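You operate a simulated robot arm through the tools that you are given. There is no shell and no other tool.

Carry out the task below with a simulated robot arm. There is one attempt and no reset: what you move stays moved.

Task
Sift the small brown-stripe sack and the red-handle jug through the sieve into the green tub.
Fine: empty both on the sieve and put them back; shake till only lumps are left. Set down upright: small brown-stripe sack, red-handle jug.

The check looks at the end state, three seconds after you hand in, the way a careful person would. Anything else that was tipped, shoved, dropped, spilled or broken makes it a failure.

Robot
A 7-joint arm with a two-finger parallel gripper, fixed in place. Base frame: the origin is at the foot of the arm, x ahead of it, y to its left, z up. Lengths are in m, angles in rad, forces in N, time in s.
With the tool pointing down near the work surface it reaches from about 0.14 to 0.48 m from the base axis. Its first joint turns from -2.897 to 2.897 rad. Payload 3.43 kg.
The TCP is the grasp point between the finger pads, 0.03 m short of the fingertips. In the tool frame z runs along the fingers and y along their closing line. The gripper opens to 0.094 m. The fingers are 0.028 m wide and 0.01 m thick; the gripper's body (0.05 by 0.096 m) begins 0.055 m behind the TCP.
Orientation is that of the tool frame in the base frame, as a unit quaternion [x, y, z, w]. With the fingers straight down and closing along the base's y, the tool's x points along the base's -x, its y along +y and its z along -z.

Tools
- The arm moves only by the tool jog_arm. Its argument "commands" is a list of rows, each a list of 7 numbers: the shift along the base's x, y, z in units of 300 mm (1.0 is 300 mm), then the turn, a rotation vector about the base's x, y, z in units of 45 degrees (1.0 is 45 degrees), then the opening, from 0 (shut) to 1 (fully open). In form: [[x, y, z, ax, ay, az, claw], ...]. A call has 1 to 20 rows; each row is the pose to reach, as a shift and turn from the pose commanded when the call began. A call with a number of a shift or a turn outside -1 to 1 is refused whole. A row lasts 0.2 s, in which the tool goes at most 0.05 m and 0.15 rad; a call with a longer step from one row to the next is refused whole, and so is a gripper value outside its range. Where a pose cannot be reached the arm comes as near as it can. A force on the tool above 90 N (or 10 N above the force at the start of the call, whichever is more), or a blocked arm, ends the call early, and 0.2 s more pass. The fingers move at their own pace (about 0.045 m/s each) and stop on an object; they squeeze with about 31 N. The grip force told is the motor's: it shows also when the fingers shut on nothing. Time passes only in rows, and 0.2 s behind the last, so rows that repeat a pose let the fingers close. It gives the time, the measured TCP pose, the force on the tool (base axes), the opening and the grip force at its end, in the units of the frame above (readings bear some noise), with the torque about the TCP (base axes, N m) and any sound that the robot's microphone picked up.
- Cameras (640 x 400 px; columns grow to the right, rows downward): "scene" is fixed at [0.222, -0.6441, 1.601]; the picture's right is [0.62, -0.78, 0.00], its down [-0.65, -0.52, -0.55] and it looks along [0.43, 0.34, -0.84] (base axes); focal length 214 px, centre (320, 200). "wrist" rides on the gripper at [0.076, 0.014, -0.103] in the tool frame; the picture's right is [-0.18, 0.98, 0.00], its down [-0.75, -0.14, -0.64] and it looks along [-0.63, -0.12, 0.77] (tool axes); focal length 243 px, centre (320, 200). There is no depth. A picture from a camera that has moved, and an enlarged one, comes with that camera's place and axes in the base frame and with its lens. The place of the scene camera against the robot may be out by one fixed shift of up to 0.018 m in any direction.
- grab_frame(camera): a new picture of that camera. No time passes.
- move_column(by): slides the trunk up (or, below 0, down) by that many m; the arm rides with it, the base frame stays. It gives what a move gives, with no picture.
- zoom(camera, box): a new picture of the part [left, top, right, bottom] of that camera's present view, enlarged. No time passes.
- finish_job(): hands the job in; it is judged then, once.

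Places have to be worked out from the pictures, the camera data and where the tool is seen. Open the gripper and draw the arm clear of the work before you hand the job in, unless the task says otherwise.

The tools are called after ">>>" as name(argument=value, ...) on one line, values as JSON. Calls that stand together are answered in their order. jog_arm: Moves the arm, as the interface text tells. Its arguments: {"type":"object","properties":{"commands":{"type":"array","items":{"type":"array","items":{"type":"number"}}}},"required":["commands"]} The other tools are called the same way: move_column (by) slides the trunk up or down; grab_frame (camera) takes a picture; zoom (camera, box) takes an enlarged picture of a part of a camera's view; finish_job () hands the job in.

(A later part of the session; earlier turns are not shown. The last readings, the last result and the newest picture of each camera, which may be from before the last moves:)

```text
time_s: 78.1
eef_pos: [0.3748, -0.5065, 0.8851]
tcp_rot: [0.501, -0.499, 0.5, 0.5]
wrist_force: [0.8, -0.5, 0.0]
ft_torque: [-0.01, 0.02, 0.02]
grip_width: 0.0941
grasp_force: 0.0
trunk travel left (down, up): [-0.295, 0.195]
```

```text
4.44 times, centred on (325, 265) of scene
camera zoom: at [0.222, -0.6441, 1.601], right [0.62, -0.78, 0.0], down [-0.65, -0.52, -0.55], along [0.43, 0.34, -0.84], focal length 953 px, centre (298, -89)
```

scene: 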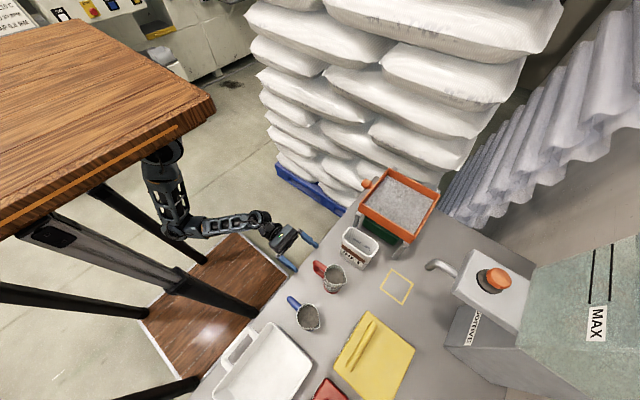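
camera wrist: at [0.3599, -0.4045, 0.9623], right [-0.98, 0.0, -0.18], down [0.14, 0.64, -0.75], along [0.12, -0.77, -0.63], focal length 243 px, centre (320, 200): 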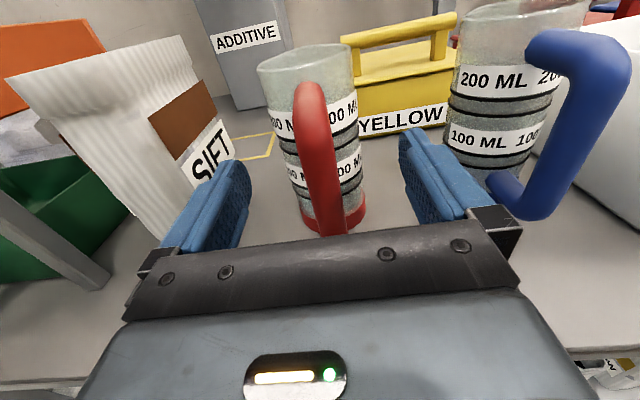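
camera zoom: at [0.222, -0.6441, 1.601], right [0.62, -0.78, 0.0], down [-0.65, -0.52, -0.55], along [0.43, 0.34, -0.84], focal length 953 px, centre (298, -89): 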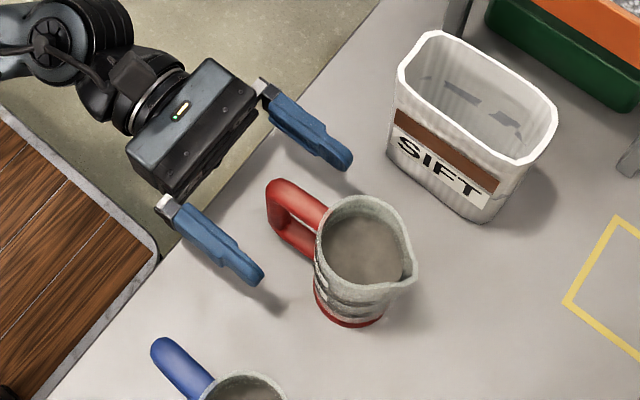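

The bar sits between the fingertips at (0.3725, -0.511), as wanted. I close the gripper on it.

>>> jog_arm(commands=[[0, 0, 0, 0, 0, 0, 0.3], [0, 0, 0, 0, 0, 0, 0.3], [0, 0, 0, 0, 0, 0, 0.3], [0, 0, 0, 0, 0, 0, 0.15], [0, 0, 0, 0, 0, 0, 0], [0, 0, 0, 0, 0, 0, 0], [0, 0, 0, 0, 0, 0, 0], [0, 0, 0, 0, 0, 0, 0]])

>>> zoom(camera="scene", box=[270, 220, 380, 310])

>>> grab_frame(camera="wrist")

```text
time_s: 79.9
eef_pos: [0.3746, -0.5065, 0.8872]
tcp_rot: [0.501, -0.499, 0.501, 0.5]
wrist_force: [0.7, -0.2, 1.2]
ft_torque: [-0.07, -0.05, 0.0]
grip_width: 0.0211
grasp_force: 30.7
trunk travel left (down, up): [-0.295, 0.195]
```

```text
4.44 times, centred on (325, 265) of scene
camera zoom: at [0.222, -0.6441, 1.601], right [0.62, -0.78, 0.0], down [-0.65, -0.52, -0.55], along [0.43, 0.34, -0.84], focal length 953 px, centre (298, -89)
```

zoom: 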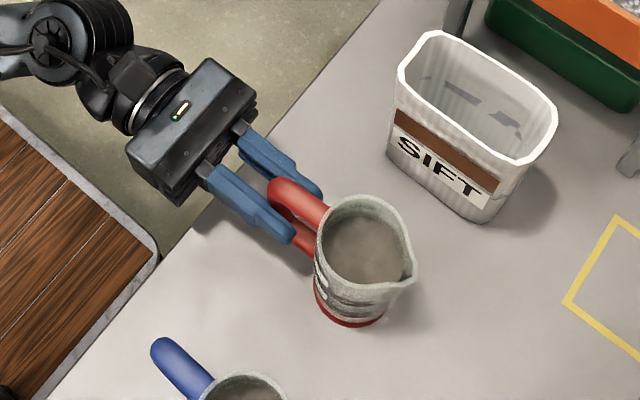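

```text
taken
camera wrist: at [0.3598, -0.4043, 0.9624], right [-0.98, 0.0, -0.18], down [0.14, 0.64, -0.75], along [0.12, -0.77, -0.63], focal length 243 px, centre (320, 200)
```

wrist: 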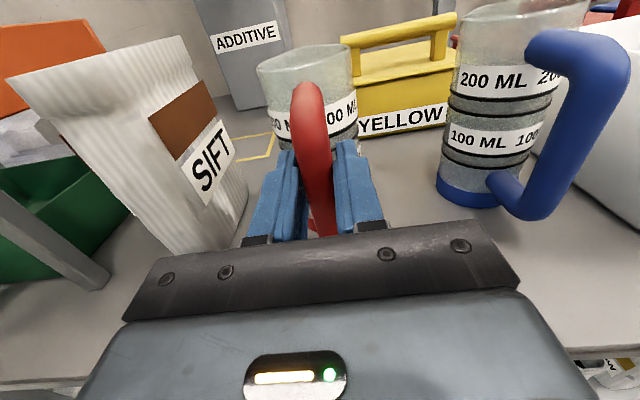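

Gripped at 0.021 m. I lift by the trunk a few centimetres and see whether the jug stays level.

>>> move_column(by=0.03)

>>> zoom(camera="scene", box=[270, 220, 380, 310])

>>> grab_frame(camera="wrist")

```text
time_s: 80.6
eef_pos: [0.3733, -0.5066, 0.9161]
tcp_rot: [0.501, -0.499, 0.501, 0.499]
wrist_force: [0.6, -0.3, -2.2]
ft_torque: [0.16, -0.02, 0.0]
grip_width: 0.0215
grasp_force: 31.2
trunk travel left (down, up): [-0.325, 0.165]
```

```text
4.44 times, centred on (325, 265) of scene
camera zoom: at [0.222, -0.6441, 1.601], right [0.62, -0.78, 0.0], down [-0.65, -0.52, -0.55], along [0.43, 0.34, -0.84], focal length 953 px, centre (298, -89)
```

zoom: 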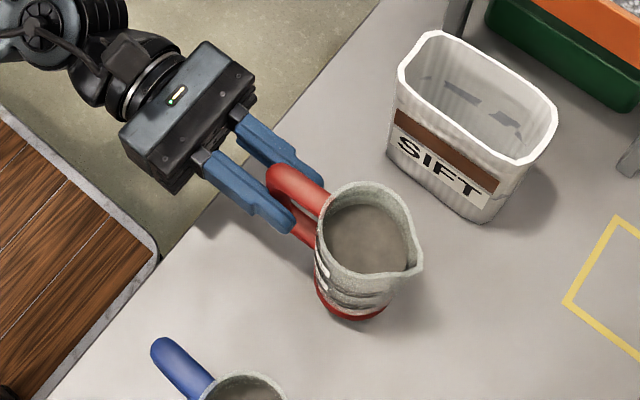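

```text
taken
camera wrist: at [0.3598, -0.4044, 0.9923], right [-0.98, 0.0, -0.18], down [0.14, 0.64, -0.75], along [0.12, -0.77, -0.63], focal length 243 px, centre (320, 200)
```

wrist: 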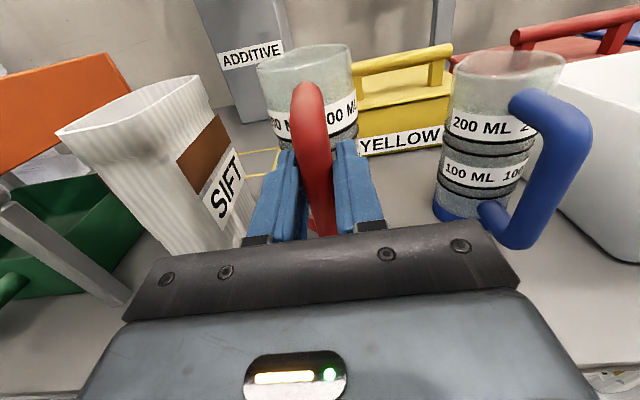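

The jug hangs level (torque 0.16 N·m, no slip). I raise the trunk and then the arm so that the jug's bottom is well above the sack and sieve.

>>> move_column(by=0.16)

>>> jog_arm(commands=[[0.02, 0, 0.05, 0, 0, 0, 0], [0.05, 0, 0.1, 0, 0, 0, 0], [0.08, 0, 0.15, 0, 0, 0, 0], [0.12, 0, 0.2, 0, 0, 0, 0], [0.16, 0, 0.25, 0, 0, 0, 0], [0.2, 0, 0.28, 0, 0, 0, 0], [0.2, 0, 0.28, 0, 0, 0, 0]])

>>> grab_frame(camera="scene")

>>> grab_frame(camera="wrist")

```text
time_s: 82.5
eef_pos: [0.3734, -0.5064, 1.0754]
tcp_rot: [0.501, -0.499, 0.501, 0.499]
wrist_force: [-0.5, 0.4, -1.9]
ft_torque: [0.11, 0.0, -0.02]
grip_width: 0.021
grasp_force: 31.0
trunk travel left (down, up): [-0.485, 0.005]
```

```text
time_s: 84.0
eef_pos: [0.4337, -0.5034, 1.1611]
tcp_rot: [0.501, -0.499, 0.5, 0.501]
wrist_force: [0.6, -0.6, -2.3]
ft_torque: [0.08, 0.01, -0.01]
grip_width: 0.021
grasp_force: 30.4
trunk travel left (down, up): [-0.485, 0.005]
```

```text
taken
```

scene: 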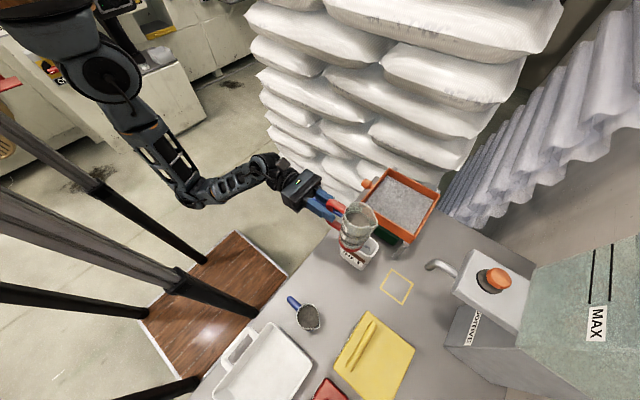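

```text
taken
camera wrist: at [0.4202, -0.4016, 1.2367], right [-0.98, 0.0, -0.18], down [0.14, 0.64, -0.75], along [0.12, -0.77, -0.63], focal length 243 px, centre (320, 200)
```

wrist: 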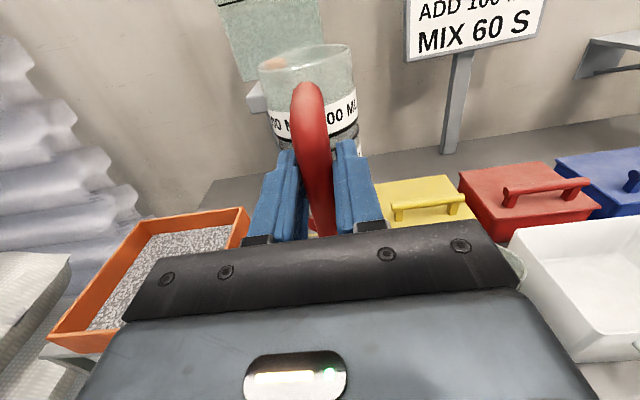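

The jug is high and level, and the sieve's layer is thin with plenty of rim left. I carry the jug over to (0.735, -0.545).

>>> jog_arm(commands=[[0.08, -0.01, 0, 0, 0, 0, 0], [0.17, -0.02, 0, 0, 0, 0, 0], [0.25, -0.03, 0, 0, 0, 0, 0], [0.34, -0.04, 0, 0, 0, 0, 0], [0.43, -0.05, 0, 0, 0, 0, 0], [0.52, -0.06, 0, 0, 0, 0, 0], [0.61, -0.07, 0, 0, 0, 0, 0], [0.7, -0.08, 0, 0, 0, 0, 0], [0.79, -0.1, 0, 0, 0, 0, 0], [0.88, -0.11, 0, 0, 0, 0, 0], [0.95, -0.12, 0, 0, 0, 0, 0], [1.0, -0.127, 0, 0, 0, 0, 0], [1.0, -0.127, 0, 0, 0, 0, 0]])

>>> grab_frame(camera="scene")

>>> grab_frame(camera="wrist")

```text
time_s: 86.8
eef_pos: [0.7341, -0.5459, 1.1614]
tcp_rot: [0.501, -0.499, 0.501, 0.5]
wrist_force: [-0.9, -0.1, -1.3]
ft_torque: [0.11, -0.01, 0.0]
grip_width: 0.0209
grasp_force: 30.7
trunk travel left (down, up): [-0.485, 0.005]
```

```text
taken
```

scene: 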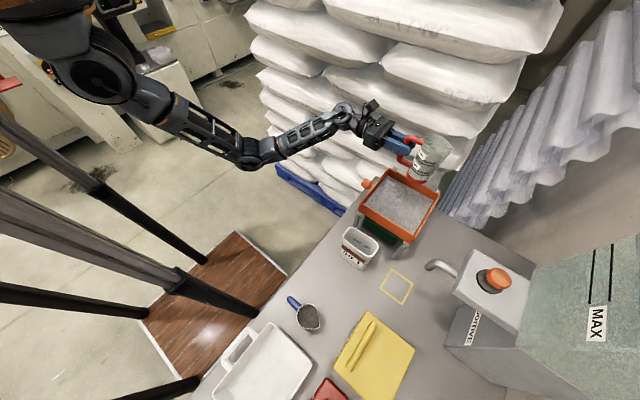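

```text
taken
camera wrist: at [0.7208, -0.4429, 1.2372], right [-0.98, 0.0, -0.18], down [0.14, 0.64, -0.75], along [0.12, -0.77, -0.63], focal length 243 px, centre (320, 200)
```

wrist: 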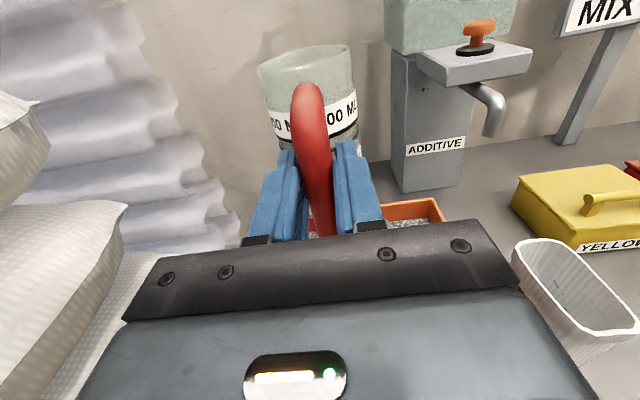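

The jug is over the sieve. I tip it to -45° while lowering a little.

>>> jog_arm(commands=[[0, 0, -0.02, 0, -0.165, 0, 0], [0, 0, -0.04, 0, -0.33, 0, 0], [0, 0, -0.06, 0, -0.5, 0, 0], [0, 0, -0.08, 0, -0.665, 0, 0], [0, 0, -0.1, 0, -0.83, 0, 0], [0, 0, -0.12, 0, -1, 0, 0]])

>>> zoom(camera="scene", box=[330, 80, 490, 260])

```text
time_s: 88.2
eef_pos: [0.7344, -0.544, 1.125]
tcp_rot: [0.271, -0.652, 0.654, 0.271]
wrist_force: [0.0, 0.2, -2.8]
ft_torque: [0.12, -0.04, -0.04]
grip_width: 0.017
grasp_force: 30.9
trunk travel left (down, up): [-0.485, 0.005]
```

```text
2.22 times, centred on (410, 170) of scene
camera zoom: at [0.222, -0.6441, 1.601], right [0.62, -0.78, 0.0], down [-0.65, -0.52, -0.55], along [0.43, 0.34, -0.84], focal length 477 px, centre (120, 267)
```

zoom: 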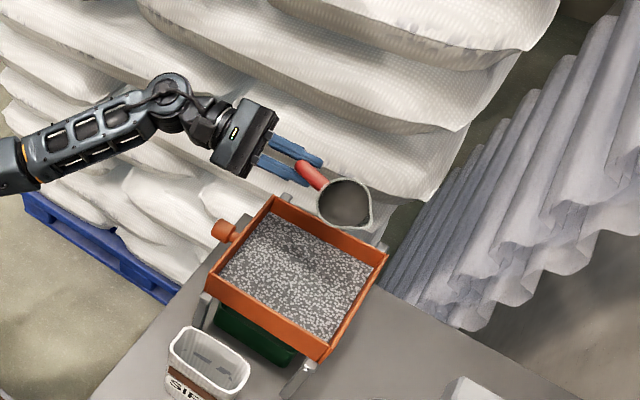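

The grip width changed from 21 to 17 mm, so I check how the handle sits in the fingers before tipping more.

>>> zoom(camera="scene", box=[380, 130, 440, 190])

>>> grab_frame(camera="wrist")

```text
6.67 times, centred on (410, 160) of scene
camera zoom: at [0.222, -0.6441, 1.601], right [0.62, -0.78, 0.0], down [-0.65, -0.52, -0.55], along [0.43, 0.34, -0.84], focal length 1430 px, centre (-280, 467)
```

zoom: 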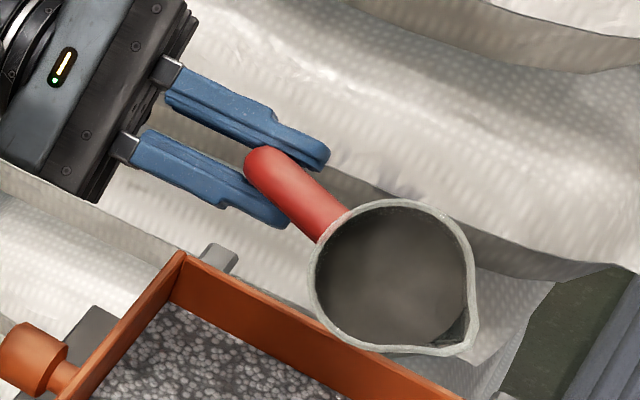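

```text
taken
camera wrist: at [0.6703, -0.4429, 1.1688], right [-0.56, 0.0, -0.83], down [0.63, 0.64, -0.43], along [0.53, -0.77, -0.36], focal length 243 px, centre (320, 200)
```

wrist: 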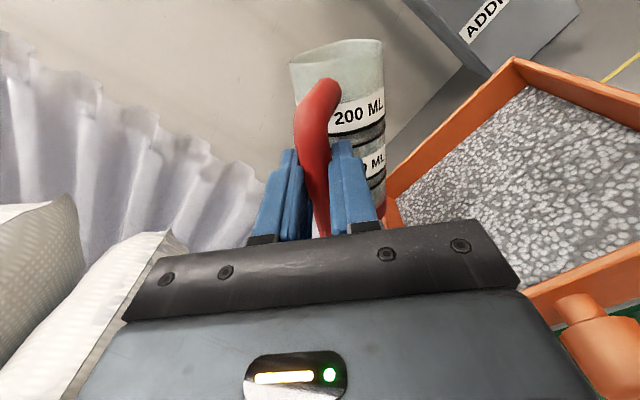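

The jug has twisted some 20° about its handle bar under gravity, though the mouth direction is unchanged. I shift to (0.72, -0.565, 1.14), so that the mouth stays over the sieve even if it swings further, and go on in small steps.

>>> jog_arm(commands=[[-0.02, -0.03, 0.02, 0, 0, 0, 0], [-0.047, -0.07, 0.05, 0, 0, 0, 0], [-0.047, -0.07, 0.05, 0, -0.08, 0, 0], [-0.047, -0.07, 0.05, 0, -0.16, 0, 0], [-0.047, -0.07, 0.05, 0, -0.24, 0, 0], [-0.047, -0.07, 0.05, 0, -0.32, 0, 0]])

>>> zoom(camera="scene", box=[350, 110, 450, 230])

>>> grab_frame(camera="wrist")

```text
time_s: 89.7
eef_pos: [0.7191, -0.5656, 1.1394]
tcp_rot: [0.187, -0.68, 0.683, 0.187]
wrist_force: [0.2, 0.1, -1.7]
ft_torque: [0.14, 0.04, 0.03]
grip_width: 0.0173
grasp_force: 30.7
trunk travel left (down, up): [-0.485, 0.005]
```

```text
3.33 times, centred on (400, 170) of scene
camera zoom: at [0.222, -0.6441, 1.601], right [0.62, -0.78, 0.0], down [-0.65, -0.52, -0.55], along [0.43, 0.34, -0.84], focal length 715 px, centre (53, 300)
```

zoom: 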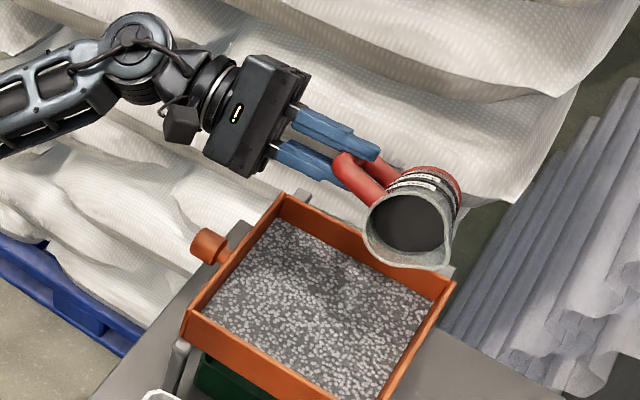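

```text
taken
camera wrist: at [0.6472, -0.464, 1.1657], right [-0.34, 0.0, -0.94], down [0.72, 0.64, -0.26], along [0.6, -0.77, -0.22], focal length 243 px, centre (320, 200)
```

wrist: 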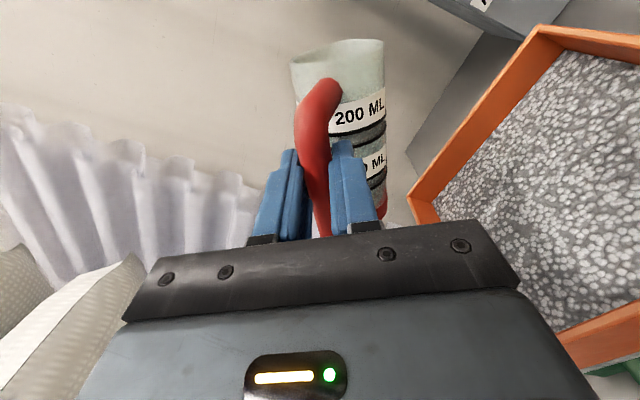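

The twist stayed the same, so the handle has settled firmly in the grip. I tip on slowly to about -80°.

>>> jog_arm(commands=[[0, 0, 0, 0, -0.08, 0, 0], [0, 0, 0, 0, -0.16, 0, 0], [0, 0, 0, 0, -0.24, 0, 0], [0, 0, 0, 0, -0.32, 0, 0], [0, 0, 0, 0, -0.4, 0, 0], [0, 0, 0, 0, -0.46, 0, 0]])

>>> zoom(camera="scene", box=[350, 110, 450, 230])

>>> grab_frame(camera="wrist")

```text
time_s: 91.0
eef_pos: [0.7192, -0.565, 1.1388]
tcp_rot: [0.06, -0.704, 0.705, 0.062]
wrist_force: [0.5, 0.8, -1.8]
ft_torque: [0.09, 0.0, 0.01]
grip_width: 0.0173
grasp_force: 31.0
trunk travel left (down, up): [-0.485, 0.005]
```

```text
3.33 times, centred on (400, 170) of scene
camera zoom: at [0.222, -0.6441, 1.601], right [0.62, -0.78, 0.0], down [-0.65, -0.52, -0.55], along [0.43, 0.34, -0.84], focal length 715 px, centre (53, 300)
```

zoom: 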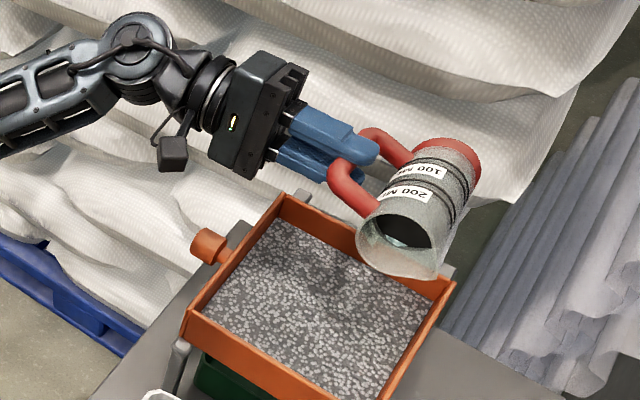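

```text
taken
camera wrist: at [0.6427, -0.4639, 1.138], right [0.01, 0.0, -1.0], down [0.77, 0.64, 0.01], along [0.64, -0.77, 0.01], focal length 243 px, centre (320, 200)
```

wrist: 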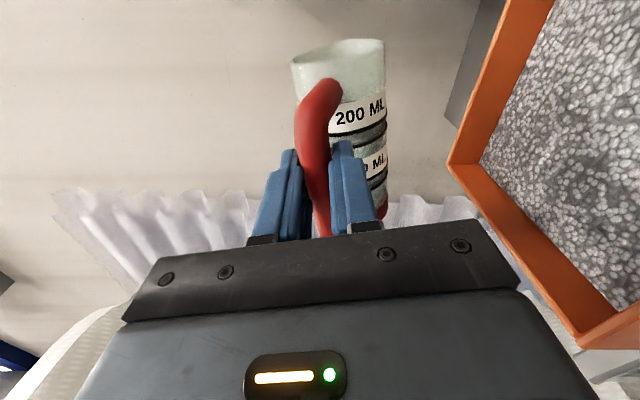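

The mouth is around (0.70, -0.64); I shift 15 mm toward +y to centre it better, and tip slowly to about -100°.

>>> jog_arm(commands=[[0.02, 0.05, 0, 0, -0.06, 0, 0], [0.03, 0.06, 0, 0, -0.12, 0, 0], [0.03, 0.06, 0, 0, -0.18, 0, 0], [0.03, 0.06, 0, 0, -0.24, 0, 0], [0.03, 0.06, 0, 0, -0.3, 0, 0], [0.03, 0.06, 0, 0, -0.36, 0, 0], [0.03, 0.06, 0, 0, -0.42, 0, 0]])

>>> zoom(camera="scene", box=[350, 110, 450, 230])

```text
time_s: 92.7
eef_pos: [0.7267, -0.5471, 1.1395]
tcp_rot: [-0.056, -0.704, 0.705, -0.055]
wrist_force: [0.5, 0.4, -1.4]
ft_torque: [0.08, 0.03, -0.03]
grip_width: 0.0171
grasp_force: 31.0
trunk travel left (down, up): [-0.485, 0.005]
```

```text
3.33 times, centred on (400, 170) of scene
camera zoom: at [0.222, -0.6441, 1.601], right [0.62, -0.78, 0.0], down [-0.65, -0.52, -0.55], along [0.43, 0.34, -0.84], focal length 715 px, centre (53, 300)
```

zoom: 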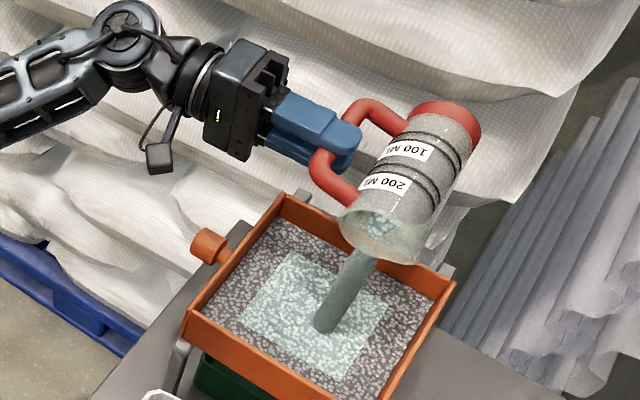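

The jug pours into the middle of the sieve. I hold, then tip further until it is empty.

>>> jog_arm(commands=[[0, 0, 0, 0, 0, 0, 0], [0, 0, 0, 0, -0.06, 0, 0], [0, 0, 0, 0, -0.12, 0, 0], [0, 0, 0, 0, -0.18, 0, 0], [0, 0, 0, 0, -0.24, 0, 0], [0, 0, 0, 0, -0.3, 0, 0]])

>>> zoom(camera="scene", box=[350, 110, 450, 230])

```text
time_s: 94.0
eef_pos: [0.7277, -0.5475, 1.1389]
tcp_rot: [-0.138, -0.693, 0.694, -0.136]
wrist_force: [0.2, 0.6, -1.3]
ft_torque: [0.1, 0.05, -0.01]
grip_width: 0.0168
grasp_force: 31.3
trunk travel left (down, up): [-0.485, 0.005]
```

```text
3.33 times, centred on (400, 170) of scene
camera zoom: at [0.222, -0.6441, 1.601], right [0.62, -0.78, 0.0], down [-0.65, -0.52, -0.55], along [0.43, 0.34, -0.84], focal length 715 px, centre (53, 300)
```

zoom: 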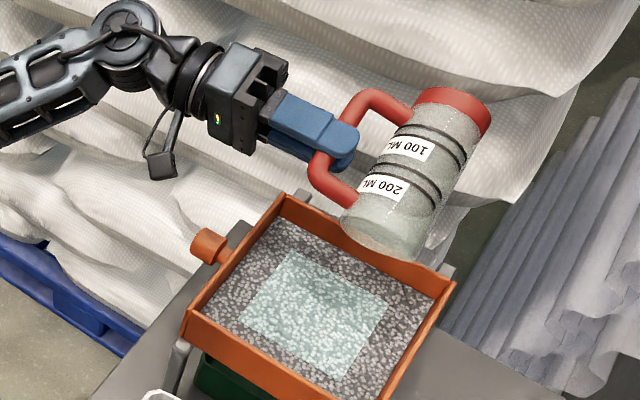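

The stream has ended. I tip on to about -150° to let out any rest.

>>> jog_arm(commands=[[0, 0, 0, 0, -0.12, 0, 0], [0, 0, 0, 0, -0.24, 0, 0], [0, 0, 0, 0, -0.36, 0, 0], [0, 0, 0, 0, -0.48, 0, 0], [0, 0, 0, 0, -0.6, 0, 0], [0, 0, 0, 0, -0.72, 0, 0], [0, 0, 0, 0, -0.84, 0, 0], [0, 0, 0, 0, -0.84, 0, 0], [0, 0, 0, 0, -0.84, 0, 0]])

>>> zoom(camera="scene", box=[350, 110, 450, 230])

>>> grab_frame(camera="wrist")

```text
time_s: 96.0
eef_pos: [0.7278, -0.5478, 1.1412]
tcp_rot: [-0.356, -0.611, 0.613, -0.354]
wrist_force: [-0.6, -0.3, -1.3]
ft_torque: [0.06, 0.05, -0.04]
grip_width: 0.017
grasp_force: 30.9
trunk travel left (down, up): [-0.485, 0.005]
```

```text
3.33 times, centred on (400, 170) of scene
camera zoom: at [0.222, -0.6441, 1.601], right [0.62, -0.78, 0.0], down [-0.65, -0.52, -0.55], along [0.43, 0.34, -0.84], focal length 715 px, centre (53, 300)
```

zoom: 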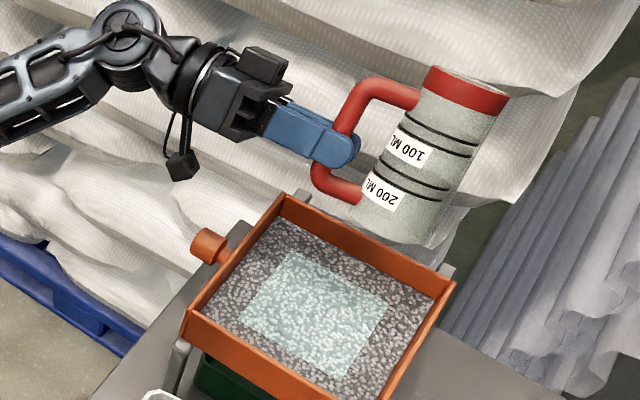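

```text
taken
camera wrist: at [0.7033, -0.4462, 1.0667], right [0.94, 0.0, -0.33], down [0.25, 0.64, 0.72], along [0.21, -0.77, 0.61], focal length 243 px, centre (320, 200)
```

wrist: 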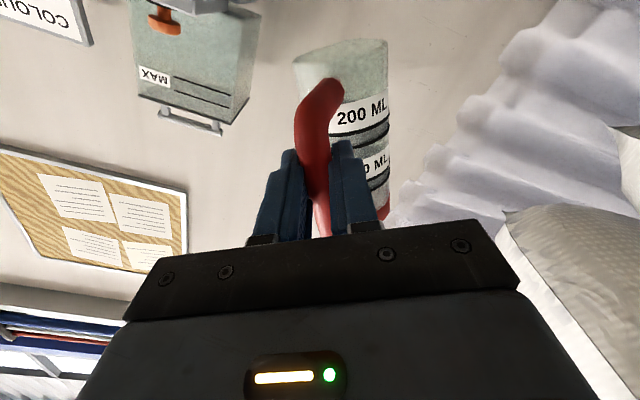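

The jug is empty. I roll it back upright (3.34 units in all), raising slightly.

>>> jog_arm(commands=[[0, 0, 0.02, 0, 0.165, 0, 0], [0, 0, 0.04, 0, 0.33, 0, 0], [0, 0, 0.06, 0, 0.5, 0, 0], [0, 0, 0.07, 0, 0.665, 0, 0], [0, 0, 0.07, 0, 0.83, 0, 0], [0, 0, 0.07, 0, 1, 0, 0]])

>>> jog_arm(commands=[[0, 0, 0, 0, 0.165, 0, 0], [0, 0, 0, 0, 0.33, 0, 0], [0, 0, 0, 0, 0.5, 0, 0], [0, 0, 0, 0, 0.665, 0, 0], [0, 0, 0, 0, 0.83, 0, 0], [0, 0, 0, 0, 1, 0, 0]])

>>> jog_arm(commands=[[0, 0, 0, 0, 0.165, 0, 0], [0, 0, 0, 0, 0.33, 0, 0], [0, 0, 0, 0, 0.5, 0, 0], [0, 0, 0, 0, 0.665, 0, 0], [0, 0, 0, 0, 0.83, 0, 0], [0, 0, 0, 0, 1, 0, 0]])

>>> jog_arm(commands=[[0, 0, 0, 0, 0.12, 0, 0], [0, 0, 0, 0, 0.24, 0, 0], [0, 0, 0, 0, 0.34, 0, 0], [0, 0, 0, 0, 0.34, 0, 0]])

>>> grab_frame(camera="scene")

>>> grab_frame(camera="wrist")

```text
time_s: 97.5
eef_pos: [0.7279, -0.5488, 1.1612]
tcp_rot: [-0.093, -0.7, 0.702, -0.092]
wrist_force: [0.7, -0.2, -1.3]
ft_torque: [0.09, 0.01, 0.01]
grip_width: 0.0169
grasp_force: 30.8
trunk travel left (down, up): [-0.485, 0.005]
```

```text
time_s: 98.8
eef_pos: [0.7278, -0.5481, 1.1605]
tcp_rot: [0.181, -0.683, 0.684, 0.182]
wrist_force: [0.2, 0.4, -0.8]
ft_torque: [0.11, 0.02, -0.01]
grip_width: 0.0169
grasp_force: 31.2
trunk travel left (down, up): [-0.485, 0.005]
```

```text
time_s: 100.2
eef_pos: [0.7285, -0.5468, 1.1599]
tcp_rot: [0.431, -0.56, 0.563, 0.429]
wrist_force: [-0.5, -0.3, -1.9]
ft_torque: [0.07, 0.01, -0.04]
grip_width: 0.0169
grasp_force: 30.8
trunk travel left (down, up): [-0.485, 0.005]
```

```text
time_s: 101.2
eef_pos: [0.7282, -0.5474, 1.1587]
tcp_rot: [0.502, -0.498, 0.5, 0.5]
wrist_force: [0.5, -0.1, -0.9]
ft_torque: [0.1, -0.02, 0.0]
grip_width: 0.017
grasp_force: 30.9
trunk travel left (down, up): [-0.485, 0.005]
```

```text
taken
```

scene: 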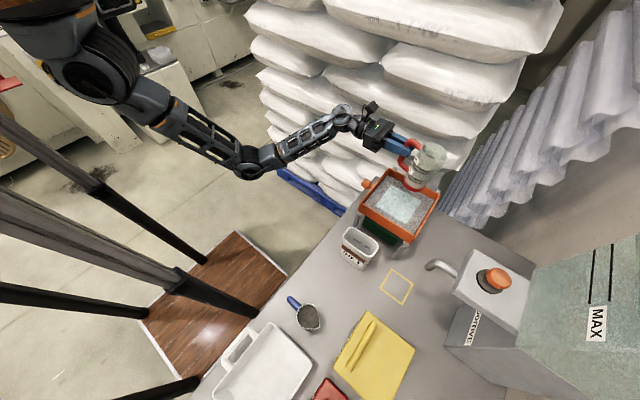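

```text
taken
camera wrist: at [0.7151, -0.4451, 1.236], right [-0.98, 0.0, -0.18], down [0.14, 0.64, -0.75], along [0.12, -0.77, -0.63], focal length 243 px, centre (320, 200)
```

wrist: 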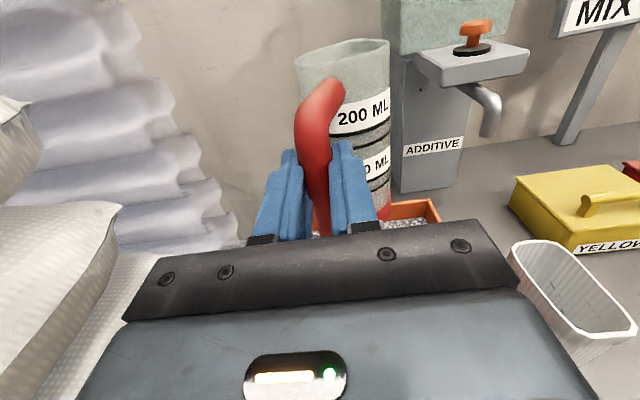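

The jug is upright again, just turned about 28° around its bar in the grip. I carry it back toward its place at height; there I'll turn the tool by +28° so the jug ends as it stood.

>>> jog_arm(commands=[[-0.08, 0.01, 0, 0, 0, 0, 0], [-0.17, 0.02, 0, 0, 0, 0, 0], [-0.26, 0.03, 0, 0, 0, 0, 0], [-0.35, 0.045, 0, 0, 0, 0, 0], [-0.44, 0.06, 0, 0, 0, 0, 0], [-0.53, 0.075, 0, 0, 0, 0, 0], [-0.62, 0.09, 0, 0, 0, 0, 0], [-0.71, 0.1, 0, 0, 0, 0, 0], [-0.8, 0.115, 0, 0, 0, 0, 0], [-0.89, 0.13, 0, 0, 0, 0, 0], [-0.98, 0.137, 0, 0, 0, 0, 0], [-0.98, 0.137, 0, 0, 0, 0, 0]])

>>> jog_arm(commands=[[0, 0, 0, 0, 0, 0.15, 0], [0, 0, 0, 0, 0, 0.3, 0], [-0.02, 0, 0, 0, 0, 0.45, 0], [-0.05, 0, 0, 0, 0, 0.6, 0], [-0.08, 0, 0, 0, 0, 0.62, 0], [-0.08, 0, 0, 0, 0, 0.62, 0]])

>>> grab_frame(camera="scene")

>>> grab_frame(camera="wrist")

>>> zoom(camera="scene", box=[270, 170, 390, 290])

```text
time_s: 103.8
eef_pos: [0.4329, -0.5053, 1.1584]
tcp_rot: [0.501, -0.499, 0.5, 0.501]
wrist_force: [-0.4, -0.8, -1.3]
ft_torque: [0.08, 0.0, 0.01]
grip_width: 0.0169
grasp_force: 31.5
trunk travel left (down, up): [-0.485, 0.005]
```

```text
time_s: 105.2
eef_pos: [0.4098, -0.506, 1.1603]
tcp_rot: [0.606, -0.363, 0.606, 0.365]
wrist_force: [-0.3, 0.2, -0.7]
ft_torque: [0.06, 0.01, -0.03]
grip_width: 0.0169
grasp_force: 30.8
trunk travel left (down, up): [-0.485, 0.005]
```

```text
taken
```

scene: 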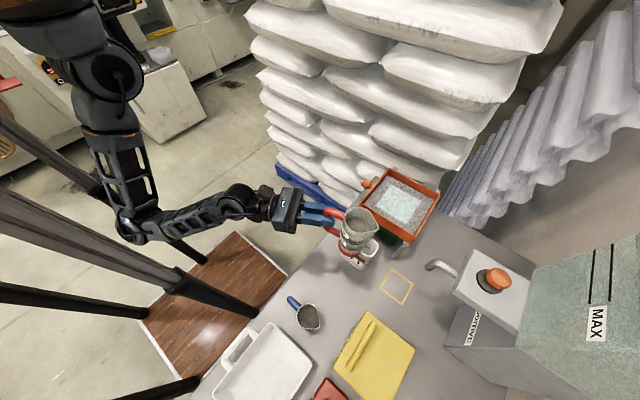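

```text
taken
camera wrist: at [0.3506, -0.4228, 1.2356], right [-0.87, -0.46, -0.18], down [-0.18, 0.63, -0.75], along [0.46, -0.62, -0.63], focal length 243 px, centre (320, 200)
```

wrist: 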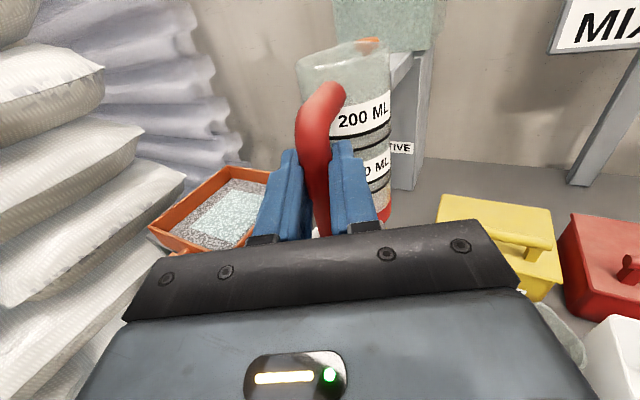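

```text
3.33 times, centred on (330, 230) of scene
camera zoom: at [0.222, -0.6441, 1.601], right [0.62, -0.78, 0.0], down [-0.65, -0.52, -0.55], along [0.43, 0.34, -0.84], focal length 715 px, centre (287, 100)
```

zoom: 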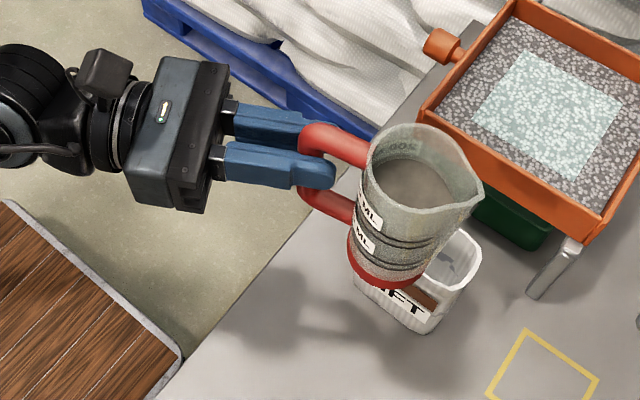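

The orientation is as intended. I check inside the jug that it is really empty.

>>> zoom(camera="scene", box=[330, 195, 380, 245])

```text
8.00 times, centred on (355, 220) of scene
camera zoom: at [0.222, -0.6441, 1.601], right [0.62, -0.78, 0.0], down [-0.65, -0.52, -0.55], along [0.43, 0.34, -0.84], focal length 1716 px, centre (40, 40)
```

zoom: 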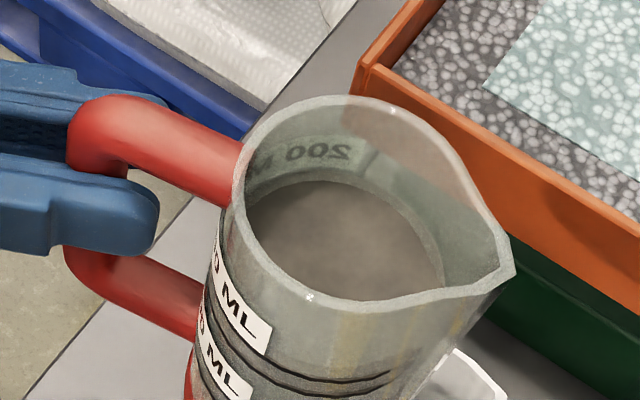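

The inside shows a disc at roughly the 200 ml line, which may be the jug's own floor or leftover. I compare with the untouched blue jug and the wrist view.

>>> zoom(camera="scene", box=[280, 290, 330, 340])

>>> zoom(camera="wrist", box=[270, 20, 430, 220])

>>> zoom(camera="scene", box=[350, 160, 450, 250])

```text
8.00 times, centred on (305, 315) of scene
camera zoom: at [0.222, -0.6441, 1.601], right [0.62, -0.78, 0.0], down [-0.65, -0.52, -0.55], along [0.43, 0.34, -0.84], focal length 1716 px, centre (440, -720)
```

zoom: 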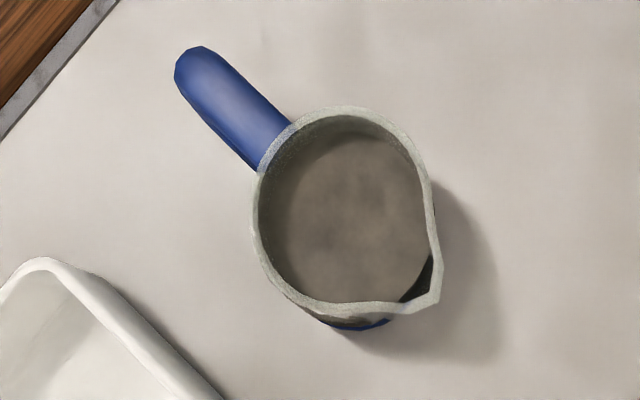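

```text
2.00 times, centred on (350, 120) of wrist
camera zoom: at [0.3506, -0.4228, 1.2356], right [-0.87, -0.46, -0.18], down [-0.18, 0.63, -0.75], along [0.46, -0.62, -0.63], focal length 485 px, centre (260, 360)
```

zoom: 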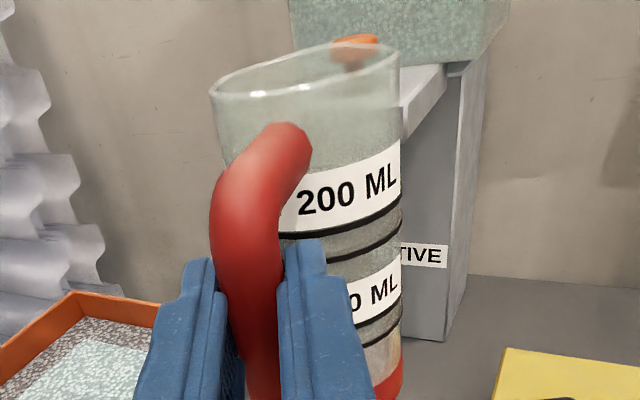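

```text
4.44 times, centred on (400, 205) of scene
camera zoom: at [0.222, -0.6441, 1.601], right [0.62, -0.78, 0.0], down [-0.65, -0.52, -0.55], along [0.43, 0.34, -0.84], focal length 953 px, centre (-36, 178)
```

zoom: 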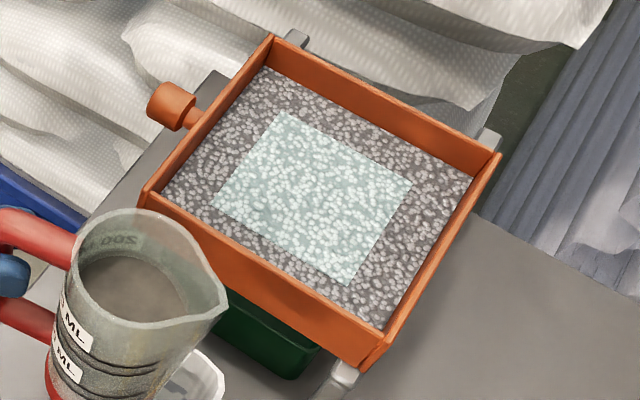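

The blue jug shows the same floor disc and the red one lost about 0.8 N, so the disc is the jug's own floor and it is empty. From the wrist view the jug now points about 11° too far toward +x, so I turn back 11°, and go to above its old place.

>>> jog_arm(commands=[[-0.03, 0, -0.06, 0, 0, -0.06, 0], [-0.06, 0, -0.12, 0, 0, -0.12, 0], [-0.09, 0, -0.18, 0, 0, -0.18, 0], [-0.12, -0.003, -0.24, 0, 0, -0.25, 0], [-0.128, -0.003, -0.28, 0, 0, -0.25, 0], [-0.128, -0.003, -0.28, 0, 0, -0.25, 0]])

>>> move_column(by=-0.13)

>>> grab_frame(camera="wrist")

>>> zoom(camera="scene", box=[270, 210, 390, 310])

```text
time_s: 106.7
eef_pos: [0.3718, -0.5043, 1.0774]
tcp_rot: [0.568, -0.422, 0.568, 0.422]
wrist_force: [-0.7, -0.4, -1.5]
ft_torque: [0.08, 0.02, 0.01]
grip_width: 0.017
grasp_force: 30.9
trunk travel left (down, up): [-0.485, 0.005]
```

```text
time_s: 108.2
eef_pos: [0.3724, -0.5048, 0.9471]
tcp_rot: [0.568, -0.421, 0.568, 0.422]
wrist_force: [-0.6, -0.1, -1.4]
ft_torque: [0.06, 0.0, 0.03]
grip_width: 0.0168
grasp_force: 30.7
trunk travel left (down, up): [-0.355, 0.135]
```

```text
taken
camera wrist: at [0.3307, -0.4115, 1.0237], right [-0.94, -0.28, -0.18], down [-0.05, 0.65, -0.75], along [0.33, -0.7, -0.63], focal length 243 px, centre (320, 200)
```

wrist: 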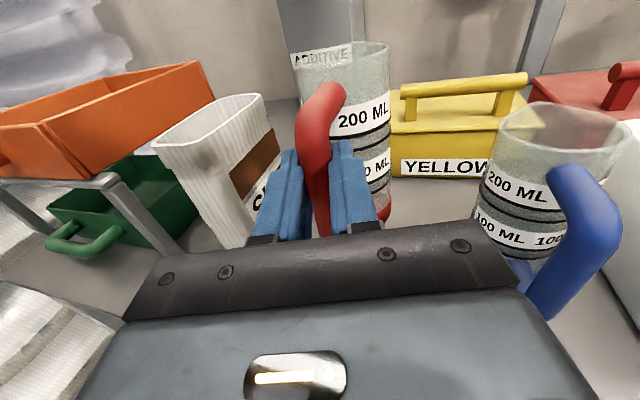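

```text
4.00 times, centred on (330, 260) of scene
camera zoom: at [0.222, -0.6441, 1.601], right [0.62, -0.78, 0.0], down [-0.65, -0.52, -0.55], along [0.43, 0.34, -0.84], focal length 858 px, centre (280, -40)
```

zoom: 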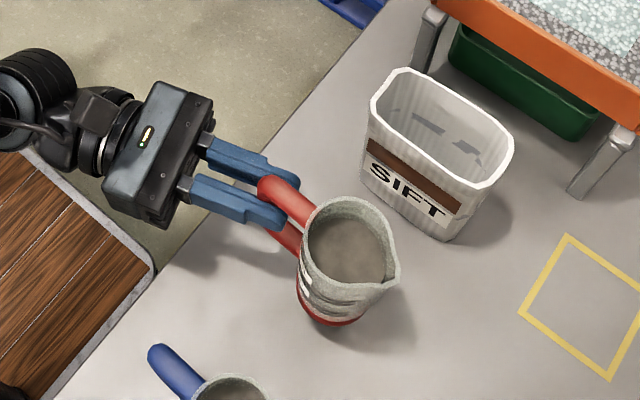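

The jug points the right way and hangs level over its old spot. I lower the trunk to just above contact, then in tiny steps.

>>> move_column(by=-0.054)

>>> zoom(camera="scene", box=[280, 230, 380, 310])

>>> move_column(by=-0.004)

```text
time_s: 109.2
eef_pos: [0.373, -0.5038, 0.8931]
tcp_rot: [0.568, -0.42, 0.568, 0.423]
wrist_force: [-0.8, 0.6, -1.5]
ft_torque: [0.09, 0.0, 0.01]
grip_width: 0.0168
grasp_force: 30.5
trunk travel left (down, up): [-0.301, 0.189]
```

```text
5.00 times, centred on (330, 270) of scene
camera zoom: at [0.222, -0.6441, 1.601], right [0.62, -0.78, 0.0], down [-0.65, -0.52, -0.55], along [0.43, 0.34, -0.84], focal length 1072 px, centre (270, -150)
```

zoom: 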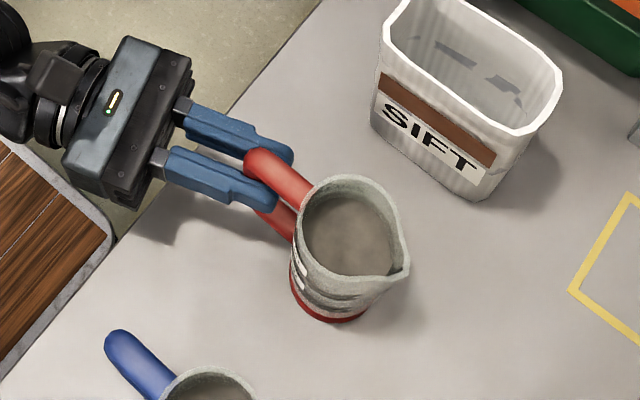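

```text
time_s: 109.7
eef_pos: [0.3732, -0.5042, 0.8896]
tcp_rot: [0.568, -0.42, 0.569, 0.422]
wrist_force: [-0.6, 0.0, 3.1]
ft_torque: [-0.43, -0.11, -0.01]
grip_width: 0.0168
grasp_force: 30.9
trunk travel left (down, up): [-0.297, 0.193]
```

The front edge of its base touches first (a tilt of about 2°). I lower 2 mm more so it settles flat, then release.

>>> move_column(by=-0.002)

>>> jog_arm(commands=[[0, 0, 0, 0, 0, 0, 0.2], [0, 0, 0, 0, 0, 0, 0.3], [0, 0, 0, 0, 0, 0, 0.45], [0, 0, 0, 0, 0, 0, 0.6], [0, 0, 0, 0, 0, 0, 0.6], [0, 0, 0, 0, 0, 0, 0.6]])

>>> zoom(camera="scene", box=[280, 230, 380, 310])

>>> grab_frame(camera="wrist")

```text
time_s: 110.2
eef_pos: [0.3727, -0.5057, 0.8883]
tcp_rot: [0.567, -0.42, 0.569, 0.423]
wrist_force: [-1.0, 4.1, 14.0]
ft_torque: [-0.92, -0.22, 0.02]
grip_width: 0.0168
grasp_force: 30.8
trunk travel left (down, up): [-0.295, 0.195]
```

```text
time_s: 111.6
eef_pos: [0.3728, -0.5048, 0.8869]
tcp_rot: [0.568, -0.42, 0.567, 0.423]
wrist_force: [-0.3, 0.2, -0.2]
ft_torque: [0.01, 0.0, 0.01]
grip_width: 0.0564
grasp_force: 0.0
trunk travel left (down, up): [-0.295, 0.195]
```

```text
5.00 times, centred on (330, 270) of scene
camera zoom: at [0.222, -0.6441, 1.601], right [0.62, -0.78, 0.0], down [-0.65, -0.52, -0.55], along [0.43, 0.34, -0.84], focal length 1072 px, centre (270, -150)
```

zoom: 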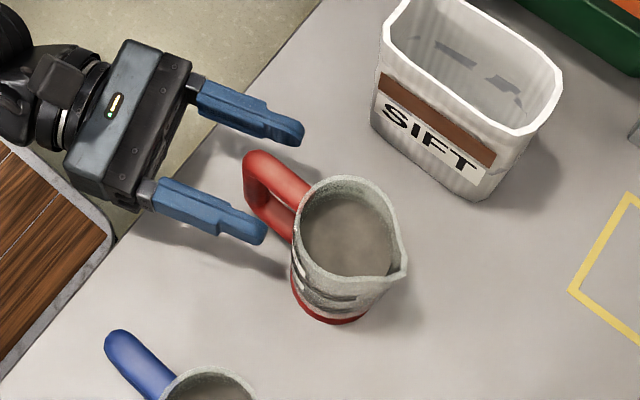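

```text
taken
camera wrist: at [0.3307, -0.4115, 0.9636], right [-0.94, -0.28, -0.18], down [-0.05, 0.65, -0.75], along [0.33, -0.7, -0.63], focal length 243 px, centre (320, 200)
```

wrist: 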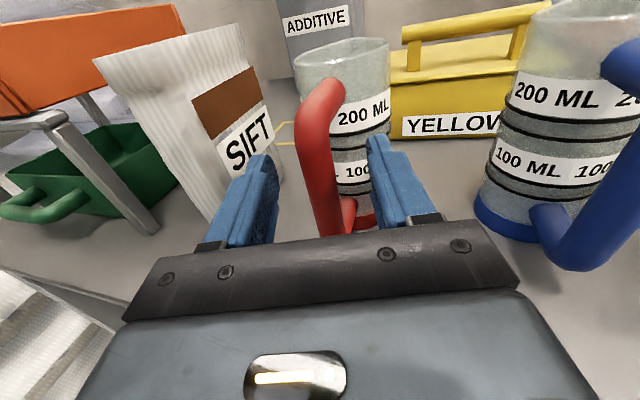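

The jug stands upright in its old place. I back out along the tool axis by 5 cm, keeping the fingers parallel to the handle.

>>> jog_arm(commands=[[-0.016, 0.053, 0, 0, 0, 0, 0.7], [-0.033, 0.106, 0, 0, 0, 0, 0.8], [-0.05, 0.159, 0, 0, 0, 0, 0.8], [-0.05, 0.159, 0, 0, 0, 0, 0.8]])

>>> zoom(camera="scene", box=[250, 210, 390, 330])

>>> grab_frame(camera="wrist")

```text
time_s: 112.6
eef_pos: [0.358, -0.4578, 0.8875]
tcp_rot: [0.568, -0.421, 0.568, 0.422]
wrist_force: [0.0, 0.0, 0.7]
ft_torque: [-0.01, -0.01, 0.0]
grip_width: 0.0752
grasp_force: 0.0
trunk travel left (down, up): [-0.295, 0.195]
```

```text
3.33 times, centred on (320, 270) of scene
camera zoom: at [0.222, -0.6441, 1.601], right [0.62, -0.78, 0.0], down [-0.65, -0.52, -0.55], along [0.43, 0.34, -0.84], focal length 715 px, centre (320, -33)
```

zoom: 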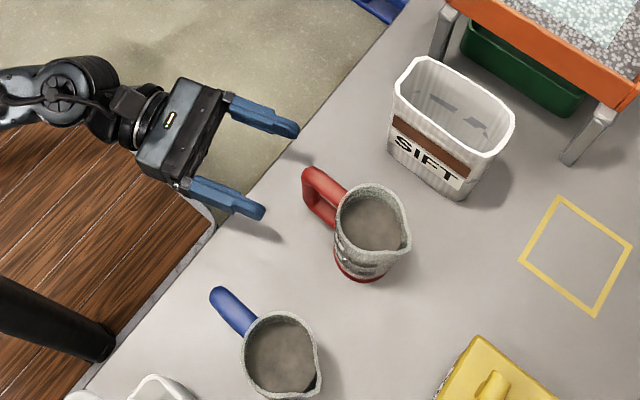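

```text
taken
camera wrist: at [0.3151, -0.3636, 0.9633], right [-0.94, -0.28, -0.18], down [-0.05, 0.65, -0.75], along [0.33, -0.7, -0.63], focal length 243 px, centre (320, 200)
```

wrist: 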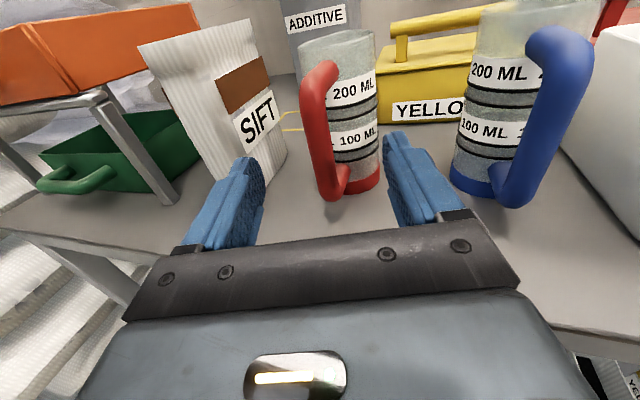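

Clear of the handle. I compare the insides of both jugs at high zoom once more.

>>> zoom(camera="scene", box=[290, 250, 350, 340])

>>> zoom(camera="wrist", box=[280, 20, 400, 200])

>>> zoom(camera="wrist", box=[430, 0, 610, 210])

```text
4.44 times, centred on (320, 295) of scene
camera zoom: at [0.222, -0.6441, 1.601], right [0.62, -0.78, 0.0], down [-0.65, -0.52, -0.55], along [0.43, 0.34, -0.84], focal length 953 px, centre (320, -222)
```

zoom: 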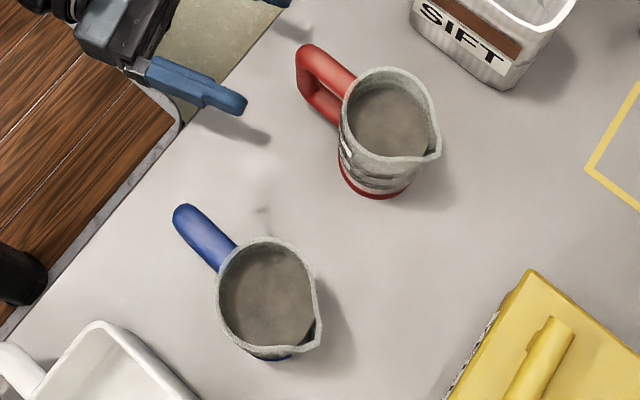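

```text
2.22 times, centred on (340, 110) of wrist
camera zoom: at [0.3151, -0.3636, 0.9633], right [-0.94, -0.28, -0.18], down [-0.05, 0.65, -0.75], along [0.33, -0.7, -0.63], focal length 539 px, centre (276, 400)
```

zoom: 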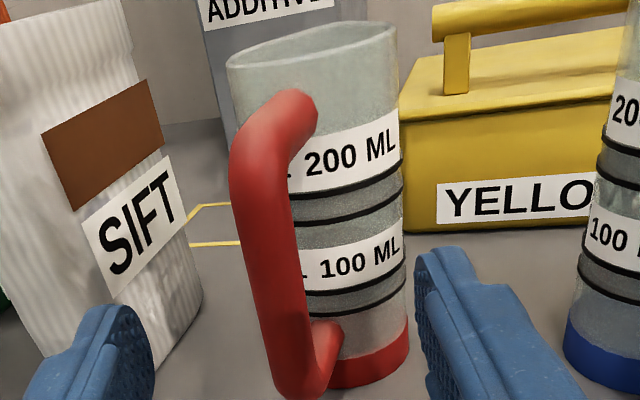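

```text
1.90 times, centred on (520, 105) of wrist
camera zoom: at [0.3151, -0.3636, 0.9633], right [-0.94, -0.28, -0.18], down [-0.05, 0.65, -0.75], along [0.33, -0.7, -0.63], focal length 462 px, centre (-61, 381)
```

zoom: 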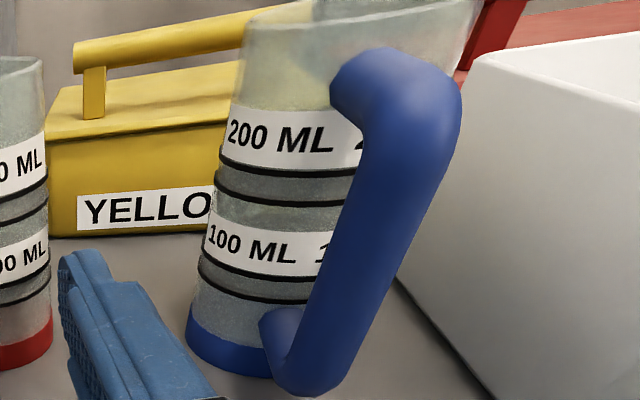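

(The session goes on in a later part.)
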